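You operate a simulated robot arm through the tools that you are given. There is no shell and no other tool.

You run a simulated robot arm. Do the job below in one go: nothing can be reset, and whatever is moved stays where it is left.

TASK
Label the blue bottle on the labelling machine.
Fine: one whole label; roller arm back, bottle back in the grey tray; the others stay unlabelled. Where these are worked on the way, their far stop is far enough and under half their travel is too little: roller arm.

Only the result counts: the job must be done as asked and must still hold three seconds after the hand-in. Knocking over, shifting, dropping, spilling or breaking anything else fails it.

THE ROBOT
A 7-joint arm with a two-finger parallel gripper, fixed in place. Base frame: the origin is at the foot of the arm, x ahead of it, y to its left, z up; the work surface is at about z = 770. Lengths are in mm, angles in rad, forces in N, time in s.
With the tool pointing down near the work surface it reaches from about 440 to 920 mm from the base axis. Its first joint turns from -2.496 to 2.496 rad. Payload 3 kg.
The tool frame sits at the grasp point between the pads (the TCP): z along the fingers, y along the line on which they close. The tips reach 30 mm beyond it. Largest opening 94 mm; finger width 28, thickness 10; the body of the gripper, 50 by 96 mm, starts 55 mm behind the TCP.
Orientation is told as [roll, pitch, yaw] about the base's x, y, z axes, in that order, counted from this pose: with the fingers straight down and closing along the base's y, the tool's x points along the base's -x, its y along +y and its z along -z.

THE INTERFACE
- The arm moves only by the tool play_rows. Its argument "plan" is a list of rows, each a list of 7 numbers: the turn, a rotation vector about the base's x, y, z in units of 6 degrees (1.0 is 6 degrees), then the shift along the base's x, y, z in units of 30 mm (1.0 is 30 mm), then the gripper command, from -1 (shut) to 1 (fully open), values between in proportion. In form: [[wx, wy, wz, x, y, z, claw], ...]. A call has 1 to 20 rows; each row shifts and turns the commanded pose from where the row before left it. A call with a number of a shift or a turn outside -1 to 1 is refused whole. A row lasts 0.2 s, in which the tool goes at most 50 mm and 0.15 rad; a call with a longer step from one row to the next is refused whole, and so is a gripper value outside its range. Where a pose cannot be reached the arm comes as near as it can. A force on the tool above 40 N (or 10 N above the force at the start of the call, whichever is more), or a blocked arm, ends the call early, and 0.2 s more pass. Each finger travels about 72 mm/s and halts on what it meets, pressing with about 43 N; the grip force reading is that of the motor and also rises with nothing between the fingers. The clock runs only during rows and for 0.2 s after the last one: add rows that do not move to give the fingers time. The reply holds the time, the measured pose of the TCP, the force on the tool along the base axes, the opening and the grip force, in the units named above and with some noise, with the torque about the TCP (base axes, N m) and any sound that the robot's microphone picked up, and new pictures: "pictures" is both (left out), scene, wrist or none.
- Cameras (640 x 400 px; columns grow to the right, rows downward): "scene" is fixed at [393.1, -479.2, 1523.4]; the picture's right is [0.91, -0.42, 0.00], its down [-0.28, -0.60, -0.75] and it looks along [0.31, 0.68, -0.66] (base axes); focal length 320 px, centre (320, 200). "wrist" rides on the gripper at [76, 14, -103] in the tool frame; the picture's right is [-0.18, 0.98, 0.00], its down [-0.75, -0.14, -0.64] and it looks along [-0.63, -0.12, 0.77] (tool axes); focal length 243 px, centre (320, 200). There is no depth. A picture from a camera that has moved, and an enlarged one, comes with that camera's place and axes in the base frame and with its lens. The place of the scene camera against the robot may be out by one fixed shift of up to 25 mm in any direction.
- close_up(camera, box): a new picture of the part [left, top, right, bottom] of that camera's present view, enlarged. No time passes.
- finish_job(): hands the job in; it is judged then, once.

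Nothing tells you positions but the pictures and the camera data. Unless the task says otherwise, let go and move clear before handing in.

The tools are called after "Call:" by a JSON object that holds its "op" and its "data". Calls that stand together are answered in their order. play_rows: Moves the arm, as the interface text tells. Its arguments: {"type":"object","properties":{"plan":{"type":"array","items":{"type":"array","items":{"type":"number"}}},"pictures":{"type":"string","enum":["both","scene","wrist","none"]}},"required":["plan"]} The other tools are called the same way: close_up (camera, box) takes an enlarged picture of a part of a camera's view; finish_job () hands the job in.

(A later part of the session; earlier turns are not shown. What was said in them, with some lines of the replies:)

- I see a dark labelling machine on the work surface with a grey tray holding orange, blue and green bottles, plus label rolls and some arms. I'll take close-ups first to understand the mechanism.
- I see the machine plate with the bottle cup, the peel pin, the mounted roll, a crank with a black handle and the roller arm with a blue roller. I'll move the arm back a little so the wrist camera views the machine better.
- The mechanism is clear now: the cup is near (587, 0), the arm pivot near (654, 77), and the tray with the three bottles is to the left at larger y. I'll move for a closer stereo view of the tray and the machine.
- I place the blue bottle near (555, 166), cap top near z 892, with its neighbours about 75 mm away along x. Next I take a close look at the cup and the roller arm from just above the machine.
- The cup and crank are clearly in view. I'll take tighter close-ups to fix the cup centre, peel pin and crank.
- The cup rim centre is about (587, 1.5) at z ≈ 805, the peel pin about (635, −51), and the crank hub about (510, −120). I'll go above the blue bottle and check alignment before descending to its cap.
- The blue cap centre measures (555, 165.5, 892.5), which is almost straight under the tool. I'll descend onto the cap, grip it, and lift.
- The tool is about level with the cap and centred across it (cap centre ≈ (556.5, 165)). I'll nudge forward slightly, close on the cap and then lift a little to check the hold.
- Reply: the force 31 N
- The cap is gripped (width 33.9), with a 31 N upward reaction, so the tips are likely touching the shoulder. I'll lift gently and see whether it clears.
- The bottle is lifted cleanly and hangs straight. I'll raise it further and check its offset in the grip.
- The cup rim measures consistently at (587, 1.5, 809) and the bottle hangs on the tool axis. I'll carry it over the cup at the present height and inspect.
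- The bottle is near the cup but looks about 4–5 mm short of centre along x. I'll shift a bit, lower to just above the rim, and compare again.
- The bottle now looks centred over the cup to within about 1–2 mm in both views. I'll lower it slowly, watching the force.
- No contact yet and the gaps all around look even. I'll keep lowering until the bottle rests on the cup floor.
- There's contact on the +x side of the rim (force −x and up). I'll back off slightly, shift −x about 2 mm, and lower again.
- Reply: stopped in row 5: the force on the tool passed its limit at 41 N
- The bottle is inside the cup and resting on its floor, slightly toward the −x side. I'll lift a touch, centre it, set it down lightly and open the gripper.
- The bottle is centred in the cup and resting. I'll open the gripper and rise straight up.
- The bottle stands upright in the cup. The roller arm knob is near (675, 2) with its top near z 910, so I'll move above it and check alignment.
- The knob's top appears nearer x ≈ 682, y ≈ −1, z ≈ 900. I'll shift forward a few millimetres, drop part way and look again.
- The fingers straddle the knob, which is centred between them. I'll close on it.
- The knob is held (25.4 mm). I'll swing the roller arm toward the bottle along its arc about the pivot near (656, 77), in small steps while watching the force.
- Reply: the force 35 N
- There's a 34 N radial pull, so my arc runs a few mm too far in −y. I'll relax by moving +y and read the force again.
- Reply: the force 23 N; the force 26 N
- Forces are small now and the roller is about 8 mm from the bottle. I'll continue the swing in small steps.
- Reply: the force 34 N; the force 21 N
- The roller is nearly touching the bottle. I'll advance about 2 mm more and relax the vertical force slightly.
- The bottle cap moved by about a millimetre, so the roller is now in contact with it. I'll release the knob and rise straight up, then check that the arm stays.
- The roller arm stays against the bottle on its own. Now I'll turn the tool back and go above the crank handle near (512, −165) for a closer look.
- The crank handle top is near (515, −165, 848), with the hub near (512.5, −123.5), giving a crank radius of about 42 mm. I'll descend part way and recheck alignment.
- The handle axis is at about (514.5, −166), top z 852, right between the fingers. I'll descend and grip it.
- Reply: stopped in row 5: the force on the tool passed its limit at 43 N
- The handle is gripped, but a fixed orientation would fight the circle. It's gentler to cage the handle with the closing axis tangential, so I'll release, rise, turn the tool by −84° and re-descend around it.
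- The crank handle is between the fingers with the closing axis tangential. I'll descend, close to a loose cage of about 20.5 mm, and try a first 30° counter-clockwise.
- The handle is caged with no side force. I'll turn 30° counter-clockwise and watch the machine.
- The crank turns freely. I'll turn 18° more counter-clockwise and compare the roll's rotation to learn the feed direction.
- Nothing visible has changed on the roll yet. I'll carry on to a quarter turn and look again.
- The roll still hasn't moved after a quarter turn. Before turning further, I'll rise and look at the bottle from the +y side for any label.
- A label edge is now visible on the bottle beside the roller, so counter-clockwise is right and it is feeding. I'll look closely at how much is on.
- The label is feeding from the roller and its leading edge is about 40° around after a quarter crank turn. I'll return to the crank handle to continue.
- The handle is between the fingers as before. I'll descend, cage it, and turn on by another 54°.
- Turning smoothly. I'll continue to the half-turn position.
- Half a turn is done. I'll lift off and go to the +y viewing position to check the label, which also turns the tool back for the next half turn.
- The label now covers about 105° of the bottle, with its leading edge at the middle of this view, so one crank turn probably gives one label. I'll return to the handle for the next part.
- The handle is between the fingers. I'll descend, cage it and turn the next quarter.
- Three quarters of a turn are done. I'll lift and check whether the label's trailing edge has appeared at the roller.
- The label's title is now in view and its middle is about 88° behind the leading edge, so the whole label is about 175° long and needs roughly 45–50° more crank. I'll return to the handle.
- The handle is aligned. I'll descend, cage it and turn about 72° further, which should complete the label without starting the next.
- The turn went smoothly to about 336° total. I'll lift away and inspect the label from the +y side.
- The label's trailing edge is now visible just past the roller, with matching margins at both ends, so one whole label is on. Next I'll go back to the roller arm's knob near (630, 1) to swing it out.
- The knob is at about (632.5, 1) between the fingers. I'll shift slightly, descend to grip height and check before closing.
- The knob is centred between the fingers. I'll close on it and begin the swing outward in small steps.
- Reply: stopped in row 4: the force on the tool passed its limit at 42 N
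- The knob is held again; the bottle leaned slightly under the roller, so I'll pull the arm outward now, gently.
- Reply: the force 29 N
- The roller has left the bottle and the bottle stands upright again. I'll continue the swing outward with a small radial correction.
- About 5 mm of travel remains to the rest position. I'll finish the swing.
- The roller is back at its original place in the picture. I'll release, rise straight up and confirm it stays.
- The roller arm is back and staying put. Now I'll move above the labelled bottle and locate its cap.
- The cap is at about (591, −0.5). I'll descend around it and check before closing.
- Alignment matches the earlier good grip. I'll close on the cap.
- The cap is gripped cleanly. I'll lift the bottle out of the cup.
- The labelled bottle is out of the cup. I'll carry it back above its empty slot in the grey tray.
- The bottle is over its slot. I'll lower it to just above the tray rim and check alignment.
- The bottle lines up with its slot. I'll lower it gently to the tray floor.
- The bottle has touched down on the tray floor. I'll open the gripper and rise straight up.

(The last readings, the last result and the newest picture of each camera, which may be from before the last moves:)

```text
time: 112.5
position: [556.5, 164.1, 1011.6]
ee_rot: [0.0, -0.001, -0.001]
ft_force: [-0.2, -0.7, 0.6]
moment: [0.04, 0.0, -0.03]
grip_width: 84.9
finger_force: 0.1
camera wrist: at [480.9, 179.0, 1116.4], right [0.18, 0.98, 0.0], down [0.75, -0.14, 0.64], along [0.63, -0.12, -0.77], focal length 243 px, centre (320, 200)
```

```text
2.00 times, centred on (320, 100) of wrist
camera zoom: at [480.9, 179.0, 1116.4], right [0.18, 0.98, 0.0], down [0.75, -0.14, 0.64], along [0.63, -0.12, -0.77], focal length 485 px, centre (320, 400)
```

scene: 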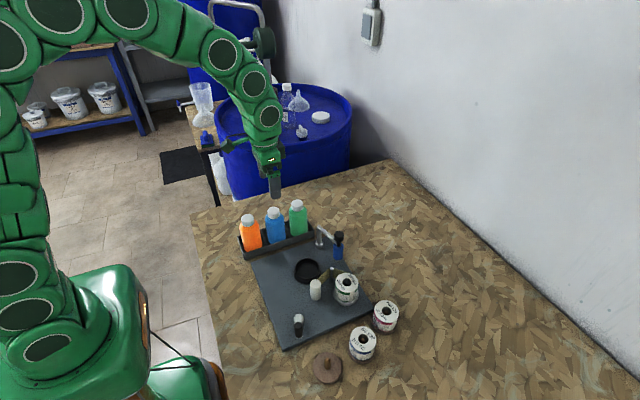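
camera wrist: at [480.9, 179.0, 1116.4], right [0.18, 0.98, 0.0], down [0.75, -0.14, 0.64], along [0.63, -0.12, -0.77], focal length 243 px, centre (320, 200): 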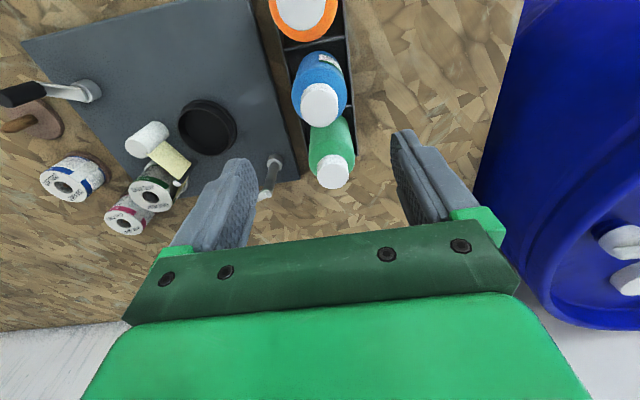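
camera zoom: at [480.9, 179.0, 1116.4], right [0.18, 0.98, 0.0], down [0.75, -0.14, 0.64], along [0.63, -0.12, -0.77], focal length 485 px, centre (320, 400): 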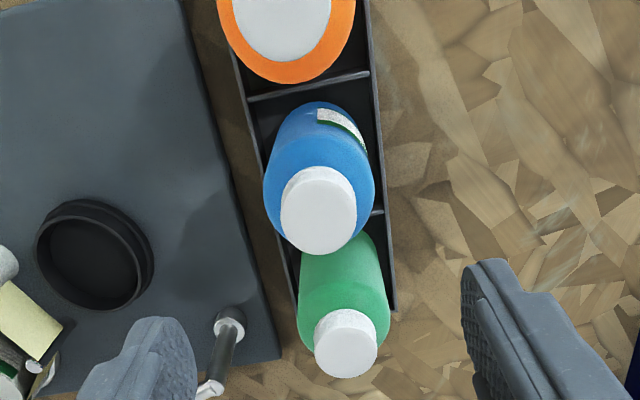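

The bottle stands in its slot. I'll take one look at the label from the far side to be sure it is whole before handing in.

Call:
{"op": "play_rows", "data": {"plan": [[0, 0, -1, 0, 0.12, 0, 0.8], [0, 0, -1, 0, 0.12, 0, 0.8], [0, 0, -1, 0, 0.12, 0, 0.8], [0, 0, -1, 0, 0.12, 0, 0.8], [0, 0, -1, 0, 0.12, 0, 0.8], [0, 0, -1, 0, 0.12, 0, 0.8], [0, 0, -1, 0, 0.12, 0, 0.8], [0, 0, -1, 0, 0.12, 0, 0.8], [0, 0, -1, 0, 0.12, 0, 0.8], [0, 0, -1, 0, 0.12, 0, 0.8], [0, 0, -1, 0, 0.12, 0, 0.8], [0, 0, -1, 0, 0.12, 0, 0.8], [0, 0, -1, 0, 0.12, 0, 0.8], [0, 0, -1, 0, 0.12, 0, 0.8], [0, 0, 0, 0, 0, 0, 0.8]]}}

Call:
{"op": "close_up", "data": {"camera": "wrist", "box": [240, 40, 400, 220]}}

```text
time: 115.8
position: [555.4, 213.8, 1011.9]
ee_rot: [-0.001, 0.002, -1.469]
ft_force: [-0.1, -0.4, 0.6]
moment: [-0.01, 0.04, -0.02]
grip_width: 84.4
finger_force: 0.0
camera wrist: at [562.7, 291.8, 1116.1], right [1.0, -0.08, 0.0], down [-0.06, -0.77, 0.64], along [-0.05, -0.64, -0.77], focal length 243 px, centre (320, 200)
```

scene: 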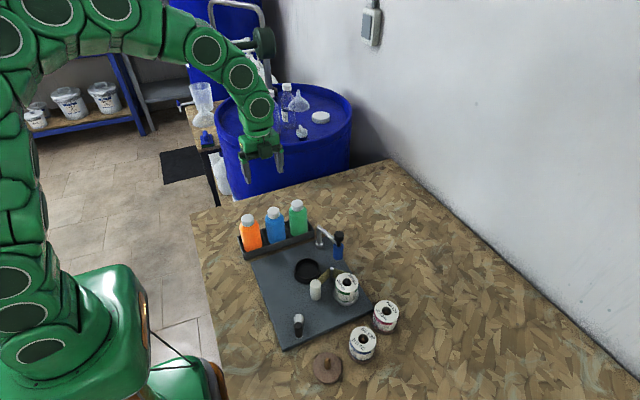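
wrist: 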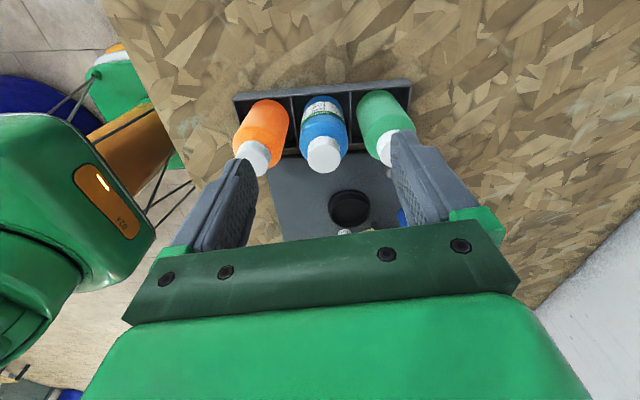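

```text
2.22 times, centred on (320, 130) of wrist
camera zoom: at [562.7, 291.8, 1116.1], right [1.0, -0.08, 0.0], down [-0.06, -0.77, 0.64], along [-0.05, -0.64, -0.77], focal length 539 px, centre (320, 356)
```

zoom: 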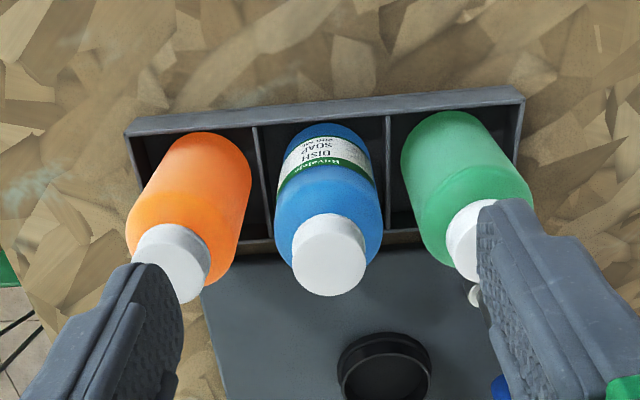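

Call:
{"op": "close_up", "data": {"camera": "wrist", "box": [292, 88, 358, 154]}}

Call:
{"op": "close_up", "data": {"camera": "wrist", "box": [325, 95, 355, 125]}}

Call:
{"op": "close_up", "data": {"camera": "scene", "box": [225, 190, 405, 390]}}

```text
6.06 times, centred on (325, 121) of wrist
camera zoom: at [562.7, 291.8, 1116.1], right [1.0, -0.08, 0.0], down [-0.06, -0.77, 0.64], along [-0.05, -0.64, -0.77], focal length 1470 px, centre (290, 679)
```

zoom: 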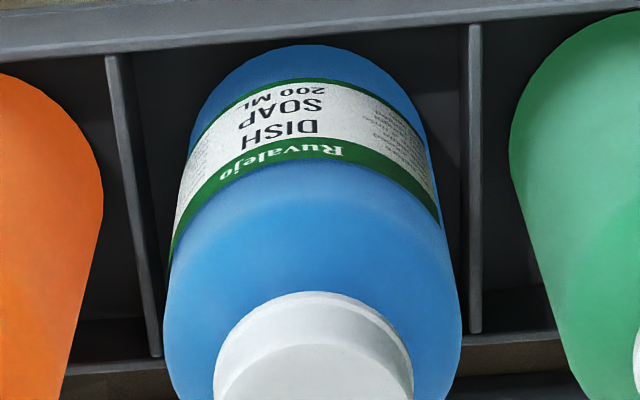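

```text
13.33 times, centred on (340, 110) of wrist
camera zoom: at [562.7, 291.8, 1116.1], right [1.0, -0.08, 0.0], down [-0.06, -0.77, 0.64], along [-0.05, -0.64, -0.77], focal length 3235 px, centre (53, 1400)
```

zoom: 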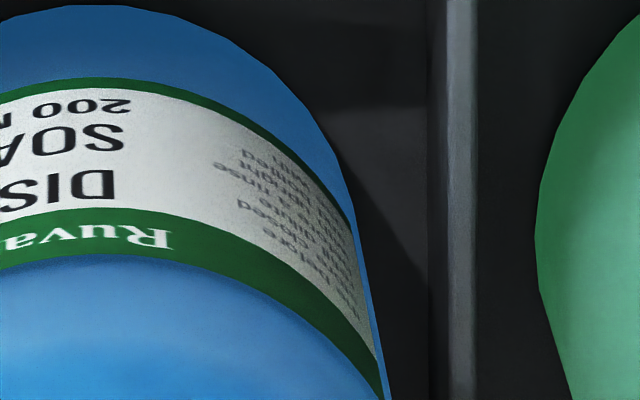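

```text
2.00 times, centred on (315, 290) of scene
camera zoom: at [393.1, -479.2, 1523.4], right [0.91, -0.42, 0.0], down [-0.28, -0.6, -0.75], along [0.31, 0.68, -0.66], focal length 639 px, centre (330, 20)
```

zoom: 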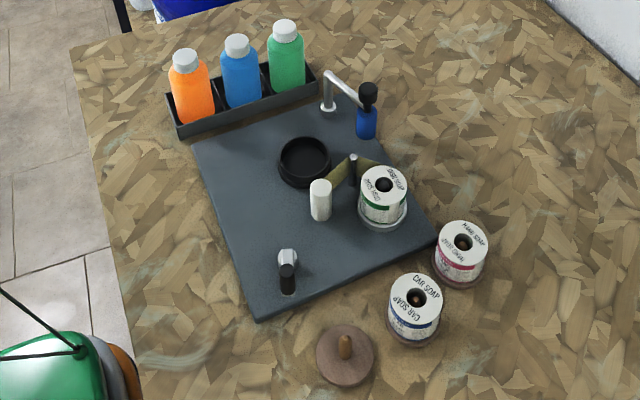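

Everything looks in place. I'll shift sideways for one clear view of the label's trailing end.

Call:
{"op": "play_rows", "data": {"plan": [[0, 0, 0, 0.8, 0, 0, 0.8], [0, 0, 0, 0.8, 0, 0, 0.8], [0, 0, 0, 0.8, 0, 0, 0.8], [0, 0, 0, 0, 0, 0, 0.8]], "pictures": "wrist"}}

Call:
{"op": "close_up", "data": {"camera": "wrist", "box": [240, 85, 310, 155]}}

```text
time: 116.8
position: [628.8, 214.0, 1011.3]
ee_rot: [0.001, 0.001, -1.466]
ft_force: [0.5, 0.5, 0.4]
moment: [-0.01, -0.02, 0.01]
grip_width: 84.8
finger_force: 0.0
camera wrist: at [635.0, 291.6, 1116.0], right [1.0, -0.08, 0.0], down [-0.06, -0.76, 0.64], along [-0.05, -0.64, -0.77], focal length 243 px, centre (320, 200)
```

wrist: 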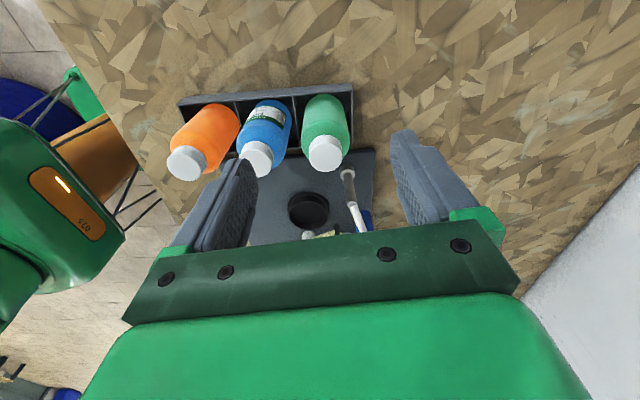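

```text
5.71 times, centred on (275, 120) of wrist
camera zoom: at [635.0, 291.6, 1116.0], right [1.0, -0.08, 0.0], down [-0.06, -0.76, 0.64], along [-0.05, -0.64, -0.77], focal length 1386 px, centre (577, 657)
```

zoom: 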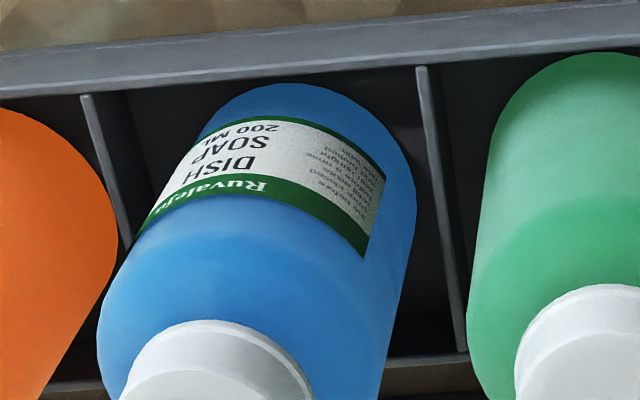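

The label is whole, with a clean trailing edge and no second label. The roller arm is back at rest, the blue bottle stands in its tray slot, the other bottles are unlabelled, and the gripper is clear, so I'm handing in.

Call:
{"op": "finish_job", "data": {}}

```text
The job is handed in.
```

The blue bottle now carries one whole label and is back in its slot in the grey tray. I have handed the job in, but the reply didn't say whether it passed.

- **Label:** it came from the roll already on the machine, so it reads "DISH SOAP". The task didn't name a label, so I left the CAR SOAP and HAND SOAP rolls where they were. I checked both ends of the label in close-up, and no second one has started.
- **Roller arm:** it went in until the roller touched the bottle. It is now back at its starting position and stayed there after I let go.
- **Crank:** it took about 336° counter-clockwise to feed the label, and I left the handle at that angle.
- **Other bottles:** the orange and green bottles are unlabelled and still in the tray.
- **Gripper:** it is open and clear above the table.

The bottle leaned slightly when I gripped the roller arm to swing it back. It stood upright again once the roller came off.
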